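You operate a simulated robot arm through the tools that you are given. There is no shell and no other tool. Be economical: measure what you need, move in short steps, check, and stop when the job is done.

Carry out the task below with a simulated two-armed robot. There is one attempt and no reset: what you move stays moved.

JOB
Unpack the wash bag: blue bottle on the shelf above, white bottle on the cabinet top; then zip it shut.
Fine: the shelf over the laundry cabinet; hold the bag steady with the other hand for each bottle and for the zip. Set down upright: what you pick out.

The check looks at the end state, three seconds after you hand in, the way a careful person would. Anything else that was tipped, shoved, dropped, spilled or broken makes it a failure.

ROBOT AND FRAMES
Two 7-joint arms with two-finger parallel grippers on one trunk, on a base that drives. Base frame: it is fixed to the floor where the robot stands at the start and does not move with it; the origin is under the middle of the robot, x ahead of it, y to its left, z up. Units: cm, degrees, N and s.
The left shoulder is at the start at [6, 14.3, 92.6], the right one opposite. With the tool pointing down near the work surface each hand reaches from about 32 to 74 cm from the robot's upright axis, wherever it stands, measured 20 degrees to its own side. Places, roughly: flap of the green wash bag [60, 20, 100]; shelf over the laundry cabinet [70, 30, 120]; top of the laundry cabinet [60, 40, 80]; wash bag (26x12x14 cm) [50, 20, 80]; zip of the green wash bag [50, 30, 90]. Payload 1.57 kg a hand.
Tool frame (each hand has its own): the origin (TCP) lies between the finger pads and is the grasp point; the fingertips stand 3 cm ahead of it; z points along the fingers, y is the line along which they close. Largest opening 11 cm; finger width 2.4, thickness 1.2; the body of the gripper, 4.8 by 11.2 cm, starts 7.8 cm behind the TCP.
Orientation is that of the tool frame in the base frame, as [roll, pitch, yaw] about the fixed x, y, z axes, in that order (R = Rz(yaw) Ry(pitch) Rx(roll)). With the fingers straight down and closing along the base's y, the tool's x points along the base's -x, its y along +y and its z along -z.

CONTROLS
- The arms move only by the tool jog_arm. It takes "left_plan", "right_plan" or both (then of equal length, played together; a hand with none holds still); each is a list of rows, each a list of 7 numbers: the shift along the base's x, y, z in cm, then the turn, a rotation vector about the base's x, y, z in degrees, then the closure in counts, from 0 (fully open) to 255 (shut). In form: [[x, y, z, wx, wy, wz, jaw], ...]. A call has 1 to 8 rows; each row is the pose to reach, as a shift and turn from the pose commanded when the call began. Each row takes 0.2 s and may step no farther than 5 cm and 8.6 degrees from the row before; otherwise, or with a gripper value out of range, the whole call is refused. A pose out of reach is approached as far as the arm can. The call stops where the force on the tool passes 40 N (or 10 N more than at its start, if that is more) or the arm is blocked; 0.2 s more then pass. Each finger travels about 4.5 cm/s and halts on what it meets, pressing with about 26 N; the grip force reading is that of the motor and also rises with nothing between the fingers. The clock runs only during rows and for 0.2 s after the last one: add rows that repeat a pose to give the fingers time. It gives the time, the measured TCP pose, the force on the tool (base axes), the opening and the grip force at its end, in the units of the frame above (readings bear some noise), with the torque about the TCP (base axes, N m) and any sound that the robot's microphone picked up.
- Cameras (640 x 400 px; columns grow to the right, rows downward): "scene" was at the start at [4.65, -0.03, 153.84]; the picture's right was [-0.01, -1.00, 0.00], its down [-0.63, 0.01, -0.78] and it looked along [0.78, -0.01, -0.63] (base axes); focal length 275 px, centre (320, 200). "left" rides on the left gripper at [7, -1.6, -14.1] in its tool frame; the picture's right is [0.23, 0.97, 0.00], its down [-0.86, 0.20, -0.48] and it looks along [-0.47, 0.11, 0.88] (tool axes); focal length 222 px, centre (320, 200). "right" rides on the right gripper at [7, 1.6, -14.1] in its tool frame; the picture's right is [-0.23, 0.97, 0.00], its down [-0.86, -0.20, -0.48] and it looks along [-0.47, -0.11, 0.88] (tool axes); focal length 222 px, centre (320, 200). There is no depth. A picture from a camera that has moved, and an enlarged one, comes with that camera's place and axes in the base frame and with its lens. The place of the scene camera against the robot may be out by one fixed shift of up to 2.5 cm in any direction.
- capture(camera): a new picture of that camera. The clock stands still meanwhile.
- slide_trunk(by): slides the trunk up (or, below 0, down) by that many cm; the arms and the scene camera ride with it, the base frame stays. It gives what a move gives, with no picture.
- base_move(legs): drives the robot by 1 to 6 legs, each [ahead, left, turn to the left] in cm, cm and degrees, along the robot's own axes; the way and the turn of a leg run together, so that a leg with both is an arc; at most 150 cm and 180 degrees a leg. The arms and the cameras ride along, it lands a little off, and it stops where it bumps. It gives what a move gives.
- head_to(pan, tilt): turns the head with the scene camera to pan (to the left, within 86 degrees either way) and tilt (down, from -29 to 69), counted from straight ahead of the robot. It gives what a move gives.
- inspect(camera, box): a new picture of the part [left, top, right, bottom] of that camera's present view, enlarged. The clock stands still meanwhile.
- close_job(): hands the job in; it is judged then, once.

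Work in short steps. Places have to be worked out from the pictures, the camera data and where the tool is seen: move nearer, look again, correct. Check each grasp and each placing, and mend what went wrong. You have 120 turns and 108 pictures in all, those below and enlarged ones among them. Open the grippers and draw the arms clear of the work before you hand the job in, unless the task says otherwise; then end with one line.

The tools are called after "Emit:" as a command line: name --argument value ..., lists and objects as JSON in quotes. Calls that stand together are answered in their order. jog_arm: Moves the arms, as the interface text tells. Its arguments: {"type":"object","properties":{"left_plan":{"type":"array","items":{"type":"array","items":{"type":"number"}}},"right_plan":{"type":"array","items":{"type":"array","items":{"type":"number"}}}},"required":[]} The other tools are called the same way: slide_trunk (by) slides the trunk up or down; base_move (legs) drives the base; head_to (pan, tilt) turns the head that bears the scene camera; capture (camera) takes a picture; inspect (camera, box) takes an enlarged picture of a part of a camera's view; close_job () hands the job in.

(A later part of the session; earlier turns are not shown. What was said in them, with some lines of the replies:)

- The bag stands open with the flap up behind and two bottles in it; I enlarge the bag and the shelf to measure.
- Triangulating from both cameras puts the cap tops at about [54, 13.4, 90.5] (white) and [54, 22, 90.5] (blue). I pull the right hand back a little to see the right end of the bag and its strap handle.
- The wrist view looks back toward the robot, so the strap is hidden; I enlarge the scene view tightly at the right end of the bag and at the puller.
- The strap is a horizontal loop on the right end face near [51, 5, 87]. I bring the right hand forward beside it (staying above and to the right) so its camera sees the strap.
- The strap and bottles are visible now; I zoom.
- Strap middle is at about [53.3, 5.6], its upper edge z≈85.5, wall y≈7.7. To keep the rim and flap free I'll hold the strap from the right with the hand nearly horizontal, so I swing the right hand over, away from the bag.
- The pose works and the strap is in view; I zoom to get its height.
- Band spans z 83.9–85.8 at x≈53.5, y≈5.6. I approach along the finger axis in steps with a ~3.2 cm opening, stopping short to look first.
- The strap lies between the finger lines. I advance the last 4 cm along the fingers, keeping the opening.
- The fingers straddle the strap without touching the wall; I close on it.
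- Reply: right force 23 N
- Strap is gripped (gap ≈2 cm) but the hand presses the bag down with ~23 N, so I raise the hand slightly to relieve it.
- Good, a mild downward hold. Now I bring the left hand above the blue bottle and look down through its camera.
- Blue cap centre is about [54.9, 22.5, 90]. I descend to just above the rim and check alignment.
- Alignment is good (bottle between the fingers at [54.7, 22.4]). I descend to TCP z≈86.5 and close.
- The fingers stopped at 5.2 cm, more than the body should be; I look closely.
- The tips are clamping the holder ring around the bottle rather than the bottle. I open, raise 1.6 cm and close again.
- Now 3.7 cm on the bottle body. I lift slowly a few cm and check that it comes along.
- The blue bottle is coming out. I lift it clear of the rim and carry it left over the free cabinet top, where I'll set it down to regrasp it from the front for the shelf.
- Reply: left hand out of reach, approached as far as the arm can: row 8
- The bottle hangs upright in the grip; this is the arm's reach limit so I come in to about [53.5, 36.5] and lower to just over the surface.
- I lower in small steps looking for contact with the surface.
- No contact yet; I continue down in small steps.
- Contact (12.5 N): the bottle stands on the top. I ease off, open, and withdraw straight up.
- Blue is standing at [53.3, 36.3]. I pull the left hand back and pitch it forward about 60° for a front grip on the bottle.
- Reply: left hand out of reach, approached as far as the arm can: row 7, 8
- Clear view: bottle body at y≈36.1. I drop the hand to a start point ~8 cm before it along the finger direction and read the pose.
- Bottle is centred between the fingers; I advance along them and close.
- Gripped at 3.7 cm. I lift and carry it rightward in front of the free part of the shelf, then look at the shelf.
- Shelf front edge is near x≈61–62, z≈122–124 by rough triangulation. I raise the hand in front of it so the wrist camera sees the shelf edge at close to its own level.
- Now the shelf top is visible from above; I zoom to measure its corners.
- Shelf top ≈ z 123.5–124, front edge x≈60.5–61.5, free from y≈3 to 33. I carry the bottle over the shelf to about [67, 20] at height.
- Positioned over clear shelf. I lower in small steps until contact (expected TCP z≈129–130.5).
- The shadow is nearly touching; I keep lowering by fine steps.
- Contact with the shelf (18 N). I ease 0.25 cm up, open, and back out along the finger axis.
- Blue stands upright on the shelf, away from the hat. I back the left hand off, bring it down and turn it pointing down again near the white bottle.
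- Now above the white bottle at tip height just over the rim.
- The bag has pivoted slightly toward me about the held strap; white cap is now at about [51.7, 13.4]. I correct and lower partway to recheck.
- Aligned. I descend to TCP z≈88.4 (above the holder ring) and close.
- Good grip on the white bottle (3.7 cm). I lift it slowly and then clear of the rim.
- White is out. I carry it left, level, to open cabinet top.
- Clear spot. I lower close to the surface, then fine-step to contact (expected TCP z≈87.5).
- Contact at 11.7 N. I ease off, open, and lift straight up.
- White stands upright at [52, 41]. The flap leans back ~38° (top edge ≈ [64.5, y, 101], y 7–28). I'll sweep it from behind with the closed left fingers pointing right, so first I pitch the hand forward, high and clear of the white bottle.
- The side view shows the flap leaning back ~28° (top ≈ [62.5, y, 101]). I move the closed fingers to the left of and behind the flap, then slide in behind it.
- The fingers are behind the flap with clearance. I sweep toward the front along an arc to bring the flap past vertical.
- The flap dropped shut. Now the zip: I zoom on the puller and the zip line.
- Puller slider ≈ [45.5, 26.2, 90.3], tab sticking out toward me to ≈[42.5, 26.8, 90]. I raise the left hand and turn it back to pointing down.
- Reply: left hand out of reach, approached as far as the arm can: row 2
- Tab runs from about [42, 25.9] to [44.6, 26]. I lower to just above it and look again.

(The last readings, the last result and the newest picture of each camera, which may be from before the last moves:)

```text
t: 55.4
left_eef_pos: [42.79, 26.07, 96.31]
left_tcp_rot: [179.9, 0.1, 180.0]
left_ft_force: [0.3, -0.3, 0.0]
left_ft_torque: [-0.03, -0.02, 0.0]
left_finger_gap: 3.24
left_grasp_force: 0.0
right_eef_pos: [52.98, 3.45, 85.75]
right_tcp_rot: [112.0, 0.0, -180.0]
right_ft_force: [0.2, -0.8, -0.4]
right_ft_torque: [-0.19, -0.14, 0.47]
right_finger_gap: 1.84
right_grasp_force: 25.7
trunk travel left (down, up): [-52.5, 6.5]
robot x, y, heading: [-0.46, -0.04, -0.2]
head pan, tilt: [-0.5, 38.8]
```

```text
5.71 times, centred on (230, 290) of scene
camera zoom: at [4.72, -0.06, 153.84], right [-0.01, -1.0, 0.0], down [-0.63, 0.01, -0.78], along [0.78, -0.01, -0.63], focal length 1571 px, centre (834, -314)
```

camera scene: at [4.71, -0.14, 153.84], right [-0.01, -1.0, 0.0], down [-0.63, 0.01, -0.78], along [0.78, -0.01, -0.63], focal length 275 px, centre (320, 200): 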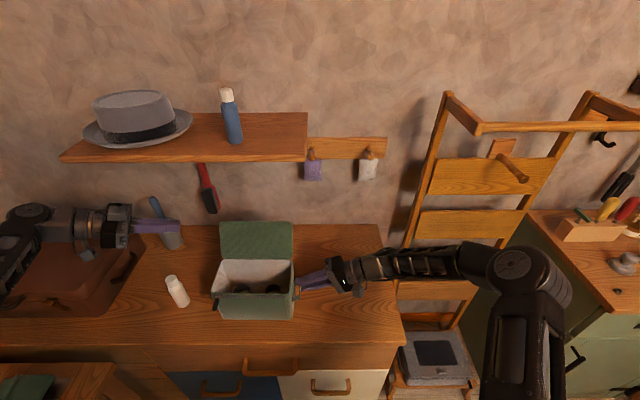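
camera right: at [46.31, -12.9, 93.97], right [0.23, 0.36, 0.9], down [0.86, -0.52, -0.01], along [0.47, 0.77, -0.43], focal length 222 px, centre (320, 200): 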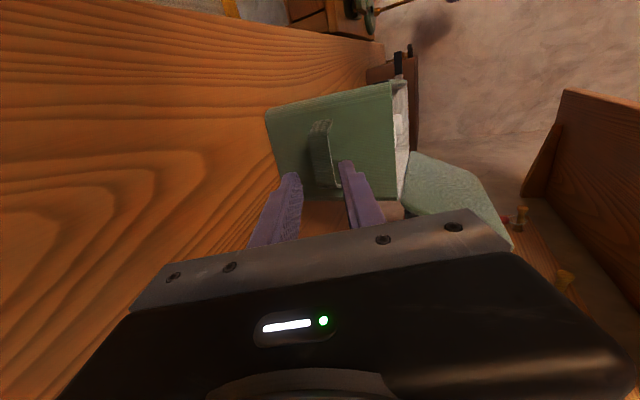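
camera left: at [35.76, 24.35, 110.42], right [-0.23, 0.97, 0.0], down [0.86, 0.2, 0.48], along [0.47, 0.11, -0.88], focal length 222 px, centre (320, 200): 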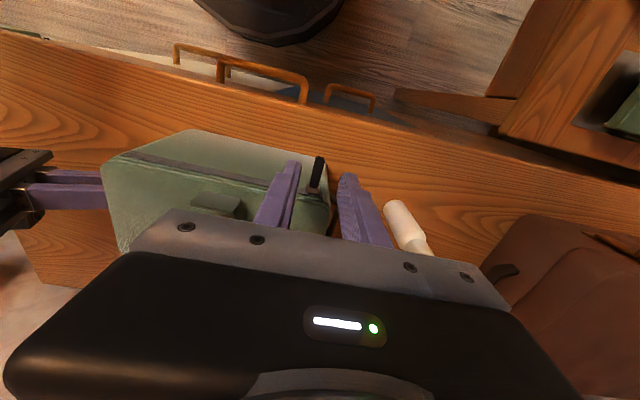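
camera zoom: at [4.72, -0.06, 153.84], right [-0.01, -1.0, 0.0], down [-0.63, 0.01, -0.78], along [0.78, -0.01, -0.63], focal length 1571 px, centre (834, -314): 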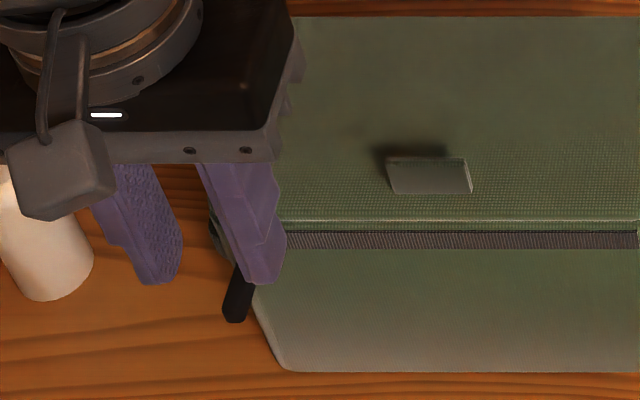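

From the wrist view the tab is centred between the fingers. I lower so the tips pass beside it.

Emit:
jog_arm --left_plan '[[0, -0.1, -2, 0, 0, 0, 180], [0, -0.1, -4, 0, 0, 0, 180], [0, -0.1, -5.8, 0, 0, 0, 180]]'

Emit:
inspect --camera "left" --box '[240, 110, 400, 230]'

Emit:
inspect --camera "scene" --box '[180, 255, 280, 325]'

```text
t: 56.2
left_eef_pos: [42.82, 25.87, 90.57]
left_tcp_rot: [-180.0, 0.1, -179.9]
left_ft_force: [0.2, 0.4, 0.6]
left_ft_torque: [0.01, -0.02, 0.01]
left_finger_gap: 3.21
left_grasp_force: 0.1
right_eef_pos: [53.07, 3.4, 85.78]
right_tcp_rot: [112.0, 0.0, -180.0]
right_ft_force: [-0.6, 0.5, -1.4]
right_ft_torque: [-0.09, 0.17, -0.53]
right_finger_gap: 1.83
right_grasp_force: 26.6
trunk travel left (down, up): [-52.5, 6.5]
robot x, y, heading: [0.18, -0.38, -0.3]
head pan, tilt: [-0.5, 38.8]
```

```text
3.33 times, centred on (320, 170) of left
camera zoom: at [35.74, 24.24, 104.65], right [-0.23, 0.97, 0.0], down [0.85, 0.2, 0.48], along [0.47, 0.11, -0.88], focal length 740 px, centre (320, 300)
```

zoom: 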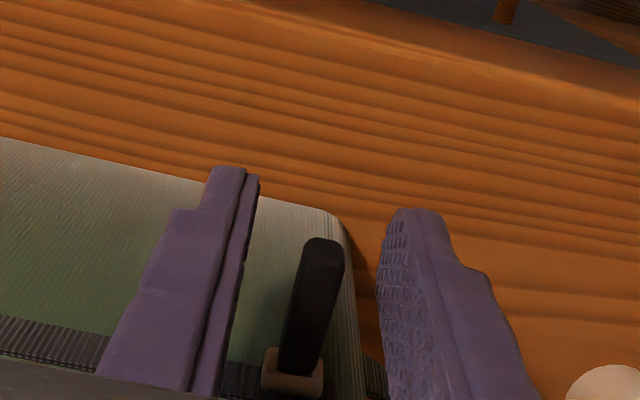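

```text
5.71 times, centred on (230, 290) of scene
camera zoom: at [4.7, -0.04, 153.84], right [-0.01, -1.0, 0.0], down [-0.63, 0.01, -0.78], along [0.78, -0.01, -0.63], focal length 1571 px, centre (834, -314)
```

zoom: 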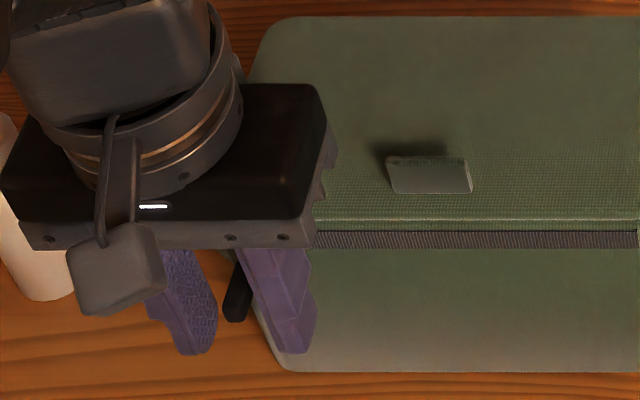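

The tab is between the pads. I nudge 0.4 cm forward and close on it.

Emit:
jog_arm --left_plan '[[0.4, 0, -0.1, 0, 0, 0, 180], [0.4, 0, -0.1, 0, 0, 0, 225], [0.4, 0, -0.1, 0, 0, 0, 255], [0.4, 0, -0.1, 0, 0, 0, 255], [0.4, 0, -0.1, 0, 0, 0, 255]]'

Emit:
inspect --camera "left" --box '[240, 110, 400, 230]'

```text
t: 57.4
left_eef_pos: [43.11, 25.89, 90.5]
left_tcp_rot: [-180.0, 0.0, 179.9]
left_ft_force: [-0.5, -3.5, 0.8]
left_ft_torque: [-0.05, -0.2, -0.41]
left_finger_gap: 0.84
left_grasp_force: 26.4
right_eef_pos: [53.08, 3.36, 85.86]
right_tcp_rot: [111.9, 0.1, -180.0]
right_ft_force: [1.5, 4.5, 0.3]
right_ft_torque: [-0.04, 0.34, -0.2]
right_finger_gap: 1.92
right_grasp_force: 26.5
trunk travel left (down, up): [-52.5, 6.5]
robot x, y, heading: [-0.05, -0.15, -0.2]
head pan, tilt: [-0.5, 38.8]
```

```text
3.33 times, centred on (320, 170) of left
camera zoom: at [36.11, 24.25, 104.59], right [-0.23, 0.97, 0.0], down [0.86, 0.2, 0.48], along [0.47, 0.11, -0.88], focal length 740 px, centre (320, 300)
```

zoom: 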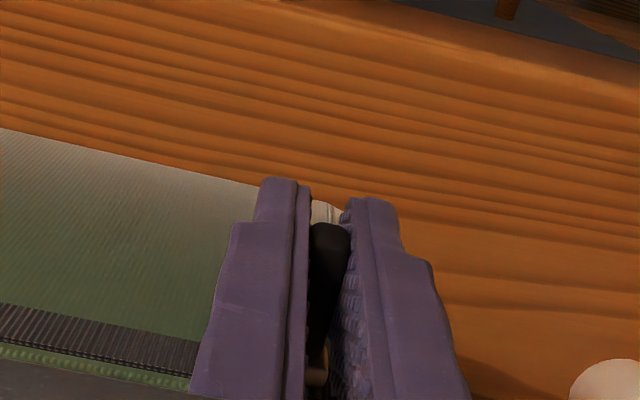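

Tab held (0.84 cm). I start dragging the slider to the right along the front edge, with the right hand holding the strap.

Emit:
jog_arm --left_plan '[[0, -0.8, 0, 0, 0, 0, 255], [-0.05, -1.6, 0, 0, 0, 0, 255], [-0.08, -2.4, 0, 0, 0, 0, 255], [-0.1, -3.2, 0, 0, 0, 0, 255], [-0.12, -4, 0, 0, 0, 0, 255]]'

Emit:
inspect --camera "scene" --box '[190, 245, 320, 325]'

```text
t: 58.6
left_eef_pos: [43.0, 21.93, 90.56]
left_tcp_rot: [-180.0, 0.0, -180.0]
left_ft_force: [-0.4, 3.3, 9.9]
left_ft_torque: [-0.01, 0.06, -0.35]
left_finger_gap: 0.84
left_grasp_force: 25.8
right_eef_pos: [53.0, 3.29, 85.78]
right_tcp_rot: [112.0, -0.1, -180.0]
right_ft_force: [2.5, -4.2, -3.9]
right_ft_torque: [-0.17, -0.66, 0.09]
right_finger_gap: 1.93
right_grasp_force: 25.8
trunk travel left (down, up): [-52.5, 6.5]
robot x, y, heading: [-0.05, -0.29, -0.1]
head pan, tilt: [-0.5, 38.8]
```

```text
4.92 times, centred on (255, 285) of scene
camera zoom: at [4.64, -0.07, 153.85], right [-0.01, -1.0, 0.0], down [-0.63, 0.01, -0.78], along [0.78, -0.01, -0.63], focal length 1353 px, centre (640, -218)
```

zoom: 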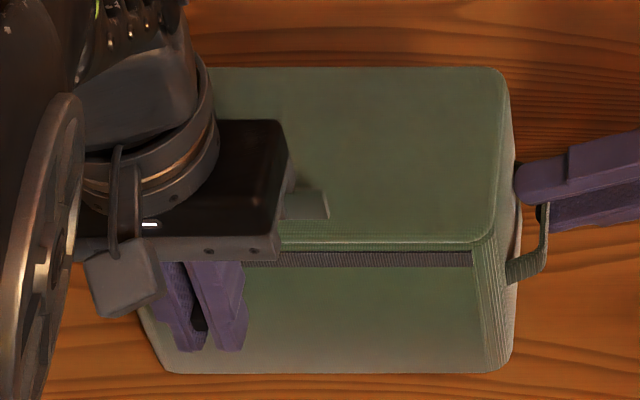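

The bag stays put and the slider moves with low force. I continue.

Emit:
jog_arm --left_plan '[[-0.03, -0.9, 0.1, 0, 0, 0, 255], [-0.06, -1.8, 0.1, 0, 0, 0, 255], [-0.1, -2.7, 0.1, 0, 0, 0, 255], [-0.12, -3.6, 0.1, 0, 0, 0, 255], [-0.15, -4.5, 0.1, 0, 0, 0, 255], [-0.18, -5.4, 0.1, 0, 0, 0, 255], [-0.2, -6.3, 0.1, 0, 0, 0, 255], [-0.25, -7.2, 0.1, 0, 0, 0, 255]]'

Emit:
inspect --camera "scene" --box '[190, 245, 320, 325]'

```text
t: 60.4
left_eef_pos: [42.99, 14.69, 90.61]
left_tcp_rot: [180.0, 0.2, -180.0]
left_ft_force: [4.2, 3.3, 1.7]
left_ft_torque: [0.02, -0.02, 0.08]
left_finger_gap: 0.84
left_grasp_force: 26.6
right_eef_pos: [52.96, 3.45, 85.78]
right_tcp_rot: [112.1, 0.0, -179.9]
right_ft_force: [-4.7, -4.0, -3.2]
right_ft_torque: [-0.22, -0.35, 0.76]
right_finger_gap: 1.92
right_grasp_force: 25.7
trunk travel left (down, up): [-52.5, 6.5]
robot x, y, heading: [0.13, -0.19, -0.1]
head pan, tilt: [-0.5, 38.8]
```

```text
4.92 times, centred on (255, 285) of scene
camera zoom: at [4.67, -0.06, 153.84], right [-0.01, -1.0, 0.0], down [-0.63, 0.01, -0.78], along [0.78, -0.01, -0.63], focal length 1353 px, centre (640, -218)
```

zoom: 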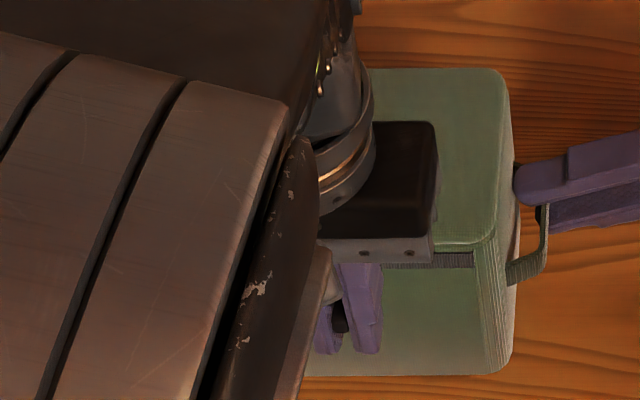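

Still smooth. I continue toward the right end.

Emit:
jog_arm --left_plan '[[0.05, -0.8, 0, 0, 0, 0, 255], [0.1, -1.6, 0, 0, 0, 0, 255], [0.1, -2.4, 0, 0, 0, 0, 255], [0.1, -3.2, 0, 0, 0, 0, 255], [0.1, -4, 0, 0, 0, 0, 255], [0.1, -4.6, 0, 0, 0, 0, 255]]'

Emit:
inspect --camera "scene" --box '[190, 245, 320, 325]'

```text
t: 61.8
left_eef_pos: [42.88, 10.04, 90.65]
left_tcp_rot: [-179.9, 0.0, 180.0]
left_ft_force: [2.6, 3.9, 1.5]
left_ft_torque: [0.01, 0.11, 0.18]
left_finger_gap: 0.8
left_grasp_force: 25.5
right_eef_pos: [53.11, 3.33, 85.78]
right_tcp_rot: [112.0, 0.0, 180.0]
right_ft_force: [-2.0, -3.5, -4.9]
right_ft_torque: [-0.19, -0.53, 0.33]
right_finger_gap: 1.92
right_grasp_force: 25.9
trunk travel left (down, up): [-52.5, 6.5]
robot x, y, heading: [0.17, -0.09, 0.0]
head pan, tilt: [-0.5, 38.8]
```

```text
4.92 times, centred on (255, 285) of scene
camera zoom: at [4.67, -0.05, 153.84], right [-0.01, -1.0, 0.0], down [-0.63, 0.01, -0.78], along [0.78, -0.01, -0.63], focal length 1353 px, centre (640, -218)
```

zoom: 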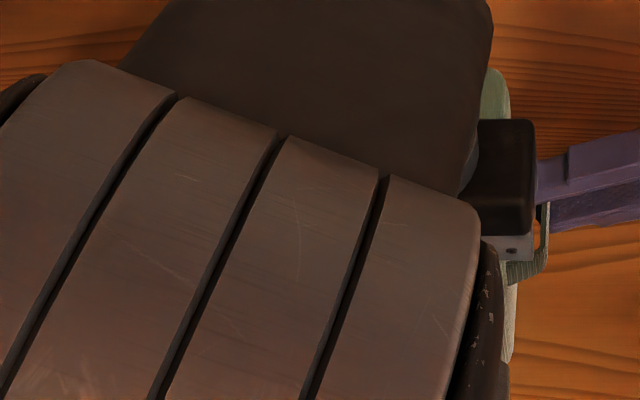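

Scene view is blocked by the arm; I continue gently until resistance rises at the end stop.

Emit:
jog_arm --left_plan '[[0, -0.4, 0, 0, 0, 0, 255], [0, -0.8, 0, 0, 0, 0, 255], [0, -1.2, 0, 0, 0, 0, 255]]'

Emit:
inspect --camera "left" --box '[200, 110, 400, 230]'

```text
t: 62.6
left_eef_pos: [42.95, 9.0, 90.54]
left_tcp_rot: [179.9, 0.1, -179.9]
left_ft_force: [-1.6, 12.9, 9.8]
left_ft_torque: [0.23, -0.41, 0.46]
left_finger_gap: 0.81
left_grasp_force: 26.0
right_eef_pos: [53.19, 3.19, 85.75]
right_tcp_rot: [112.3, 0.0, 179.8]
right_ft_force: [1.4, -12.7, -10.1]
right_ft_torque: [-0.27, -0.44, 0.74]
right_finger_gap: 1.92
right_grasp_force: 25.9
trunk travel left (down, up): [-52.5, 6.5]
robot x, y, heading: [0.05, 0.13, -0.1]
head pan, tilt: [-0.5, 38.8]
```

```text
3.20 times, centred on (300, 170) of left
camera zoom: at [35.89, 7.32, 104.67], right [-0.23, 0.97, 0.0], down [0.85, 0.2, 0.48], along [0.47, 0.11, -0.88], focal length 711 px, centre (384, 296)
```

zoom: 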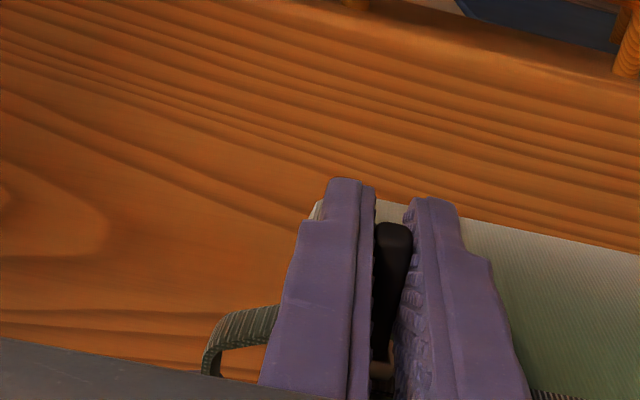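

Resistance rose to ~13 N at y=9, likely the end stop. I push 0.4 cm more to confirm it's fully home.

Emit:
jog_arm --left_plan '[[0, -0.2, 0, 0, 0, 0, 255], [0, -0.4, 0, 0, 0, 0, 255]]'

```text
t: 63.2
left_eef_pos: [42.98, 8.61, 90.54]
left_tcp_rot: [179.8, -0.1, -179.8]
left_ft_force: [-7.9, 20.2, 14.8]
left_ft_torque: [0.28, -0.73, 0.64]
left_finger_gap: 0.88
left_grasp_force: 25.8
right_eef_pos: [53.16, 3.21, 85.6]
right_tcp_rot: [112.2, 0.0, 179.7]
right_ft_force: [8.5, -19.4, -17.4]
right_ft_torque: [-0.36, -0.52, 0.95]
right_finger_gap: 1.96
right_grasp_force: 26.2
trunk travel left (down, up): [-52.5, 6.5]
robot x, y, heading: [-0.21, 0.13, 0.2]
head pan, tilt: [-0.5, 38.8]
```

Force climbs without travel: the slider is at its stop. I relax slightly, open, and lift the left hand away up and left.

Emit:
jog_arm --left_plan '[[0, 0.3, 0, 0, 0, 0, 255], [0, 0.3, 0, 0, 0, 0, 200], [0, 0.3, 0, 0, 0, 0, 180], [0, 0.3, 0, 0, 0, 0, 180], [-0.3, 0.3, 3, 0, 0, 0, 180], [-0.3, 0.3, 7, 0, 0, 0, 180], [-0.3, 3, 11, 0, 0, 0, 180], [-0.3, 7, 12, 0, 0, 0, 180]]'

Emit:
jog_arm --left_plan '[[0, 4, 0, 0, 0, 0, 180], [-0.5, 8, 0, 0, 0, 0, 150], [-1, 12, 0, 0, 0, 0, 100], [-1.5, 15, 0, 0, 0, 0, 0]]'

Emit:
capture --camera "scene"

Emit:
inspect --camera "scene" --box '[190, 245, 320, 325]'

```text
t: 65.0
left_eef_pos: [42.57, 15.57, 102.63]
left_tcp_rot: [-179.9, 0.0, 180.0]
left_ft_force: [0.0, 0.4, -0.5]
left_ft_torque: [-0.01, 0.05, -0.03]
left_finger_gap: 3.23
left_grasp_force: 0.0
right_eef_pos: [52.96, 3.48, 85.84]
right_tcp_rot: [112.1, 0.0, -179.9]
right_ft_force: [-0.8, -0.3, -1.3]
right_ft_torque: [0.02, -0.23, 0.26]
right_finger_gap: 1.83
right_grasp_force: 25.9
trunk travel left (down, up): [-52.5, 6.5]
robot x, y, heading: [0.27, 0.11, -0.2]
head pan, tilt: [-0.5, 38.8]
```

```text
t: 66.0
left_eef_pos: [41.02, 30.54, 102.61]
left_tcp_rot: [-180.0, 0.0, -180.0]
left_ft_force: [0.0, 0.7, -0.2]
left_ft_torque: [-0.02, 0.04, 0.0]
left_finger_gap: 9.58
left_grasp_force: 0.1
right_eef_pos: [52.9, 3.48, 85.84]
right_tcp_rot: [112.0, 0.0, -180.0]
right_ft_force: [-0.3, 0.3, -0.4]
right_ft_torque: [-0.15, -0.17, 0.37]
right_finger_gap: 1.84
right_grasp_force: 26.0
trunk travel left (down, up): [-52.5, 6.5]
robot x, y, heading: [-0.03, 0.2, -0.2]
head pan, tilt: [-0.5, 38.8]
```

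```text
34 pictures are left
camera scene: at [4.65, 0.03, 153.84], right [-0.01, -1.0, 0.0], down [-0.63, 0.01, -0.78], along [0.78, -0.01, -0.63], focal length 275 px, centre (320, 200)
```

scene: 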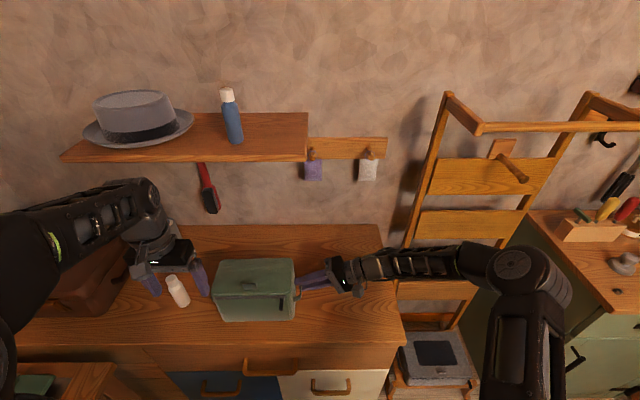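

```text
4.92 times, centred on (255, 285) of scene
camera zoom: at [4.65, 0.03, 153.84], right [-0.01, -1.0, 0.0], down [-0.63, 0.01, -0.78], along [0.78, -0.01, -0.63], focal length 1353 px, centre (640, -218)
```

zoom: 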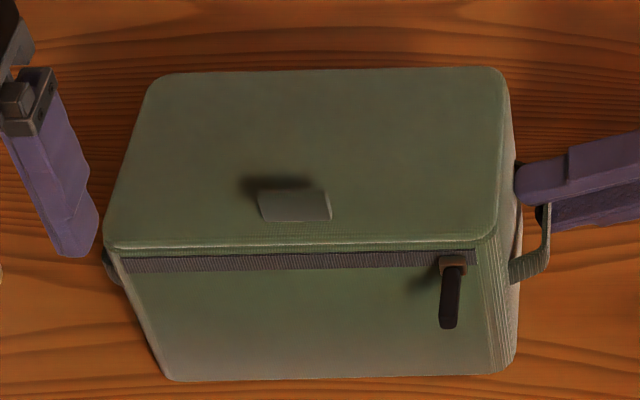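

The slider sits at the far right end, lid shut, symmetric to its starting end offset. Now I open the right hand and back it off the strap along the finger axis.

Emit:
jog_arm --right_plan '[[0, 0, 0, 0, 0, 0, 210], [0, 0, 0, 0, 0, 0, 180], [0, 0, 0, 0, 0, 0, 180], [0, -2, 0.8, 0, 0, 0, 180], [0, -4, 1.6, 0, 0, 0, 180], [0, -8, 3.2, 0, 0, 0, 180], [0, -12, 5, 0, 0, 0, 100], [0, -14, 7, 0, 0, 0, 0]]'

Emit:
jog_arm --left_plan '[[-1.5, 0, 3, 0, 0, 0, 0], [-3, 0, 5, 0, 0, 0, 0]]'

Emit:
capture --camera "scene"

Emit:
inspect --camera "scene" --box '[150, 230, 310, 330]'

```text
t: 67.8
left_eef_pos: [40.98, 30.64, 102.69]
left_tcp_rot: [180.0, 0.0, 180.0]
left_ft_force: [0.5, 0.3, -0.6]
left_ft_torque: [0.0, 0.02, 0.02]
left_finger_gap: 11.02
left_grasp_force: 0.0
right_eef_pos: [52.94, -10.69, 92.94]
right_tcp_rot: [112.0, -0.1, -179.9]
right_ft_force: [0.2, -0.2, -0.2]
right_ft_torque: [0.03, -0.03, -0.02]
right_finger_gap: 8.23
right_grasp_force: 0.1
trunk travel left (down, up): [-52.5, 6.5]
robot x, y, heading: [0.08, 0.06, -0.2]
head pan, tilt: [-0.5, 38.8]
```

```text
t: 68.4
left_eef_pos: [37.9, 30.52, 107.56]
left_tcp_rot: [180.0, 0.1, -180.0]
left_ft_force: [0.0, 0.4, 0.3]
left_ft_torque: [0.01, -0.03, 0.0]
left_finger_gap: 11.0
left_grasp_force: 0.0
right_eef_pos: [53.04, -10.66, 92.92]
right_tcp_rot: [111.9, -0.1, -179.9]
right_ft_force: [0.3, -0.5, 0.5]
right_ft_torque: [-0.03, 0.03, 0.01]
right_finger_gap: 11.0
right_grasp_force: 0.1
trunk travel left (down, up): [-52.5, 6.5]
robot x, y, heading: [-0.11, 0.2, -0.3]
head pan, tilt: [-0.5, 38.8]
```

```text
32 pictures are left
camera scene: at [4.62, -0.06, 153.84], right [-0.01, -1.0, 0.0], down [-0.63, 0.01, -0.78], along [0.78, -0.01, -0.63], focal length 275 px, centre (320, 200)
```

scene: 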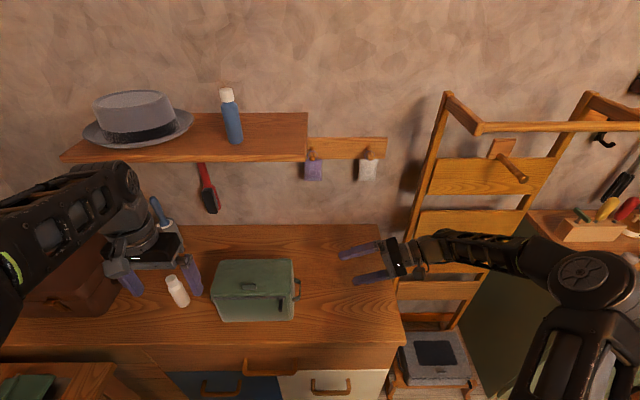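

```text
4.00 times, centred on (230, 280) of scene
camera zoom: at [4.62, -0.06, 153.84], right [-0.01, -1.0, 0.0], down [-0.63, 0.01, -0.78], along [0.78, -0.01, -0.63], focal length 1100 px, centre (680, -120)
```

zoom: 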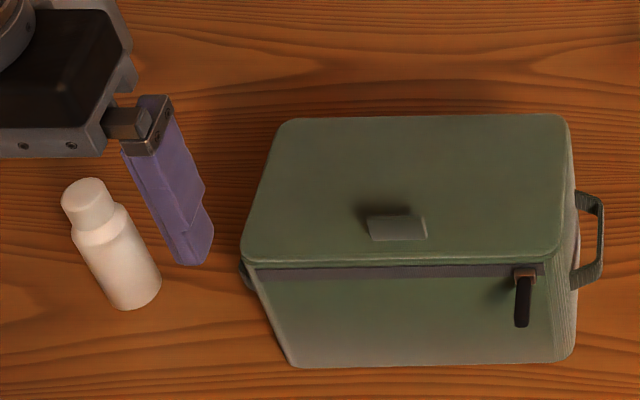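

Blue stands on the shelf, white stands on the cabinet top, the bag is shut and zipped, and both hands are open and clear. I hand in.

Emit:
close_job

```text
The job is handed in.
```

The blue bottle is upright on the shelf, the white bottle is upright on the cabinet top, and the bag is shut and zipped to its end stop. The right hand held the bag by its strap for both bottles and the zip. The bag pivoted slightly toward the robot during the work.
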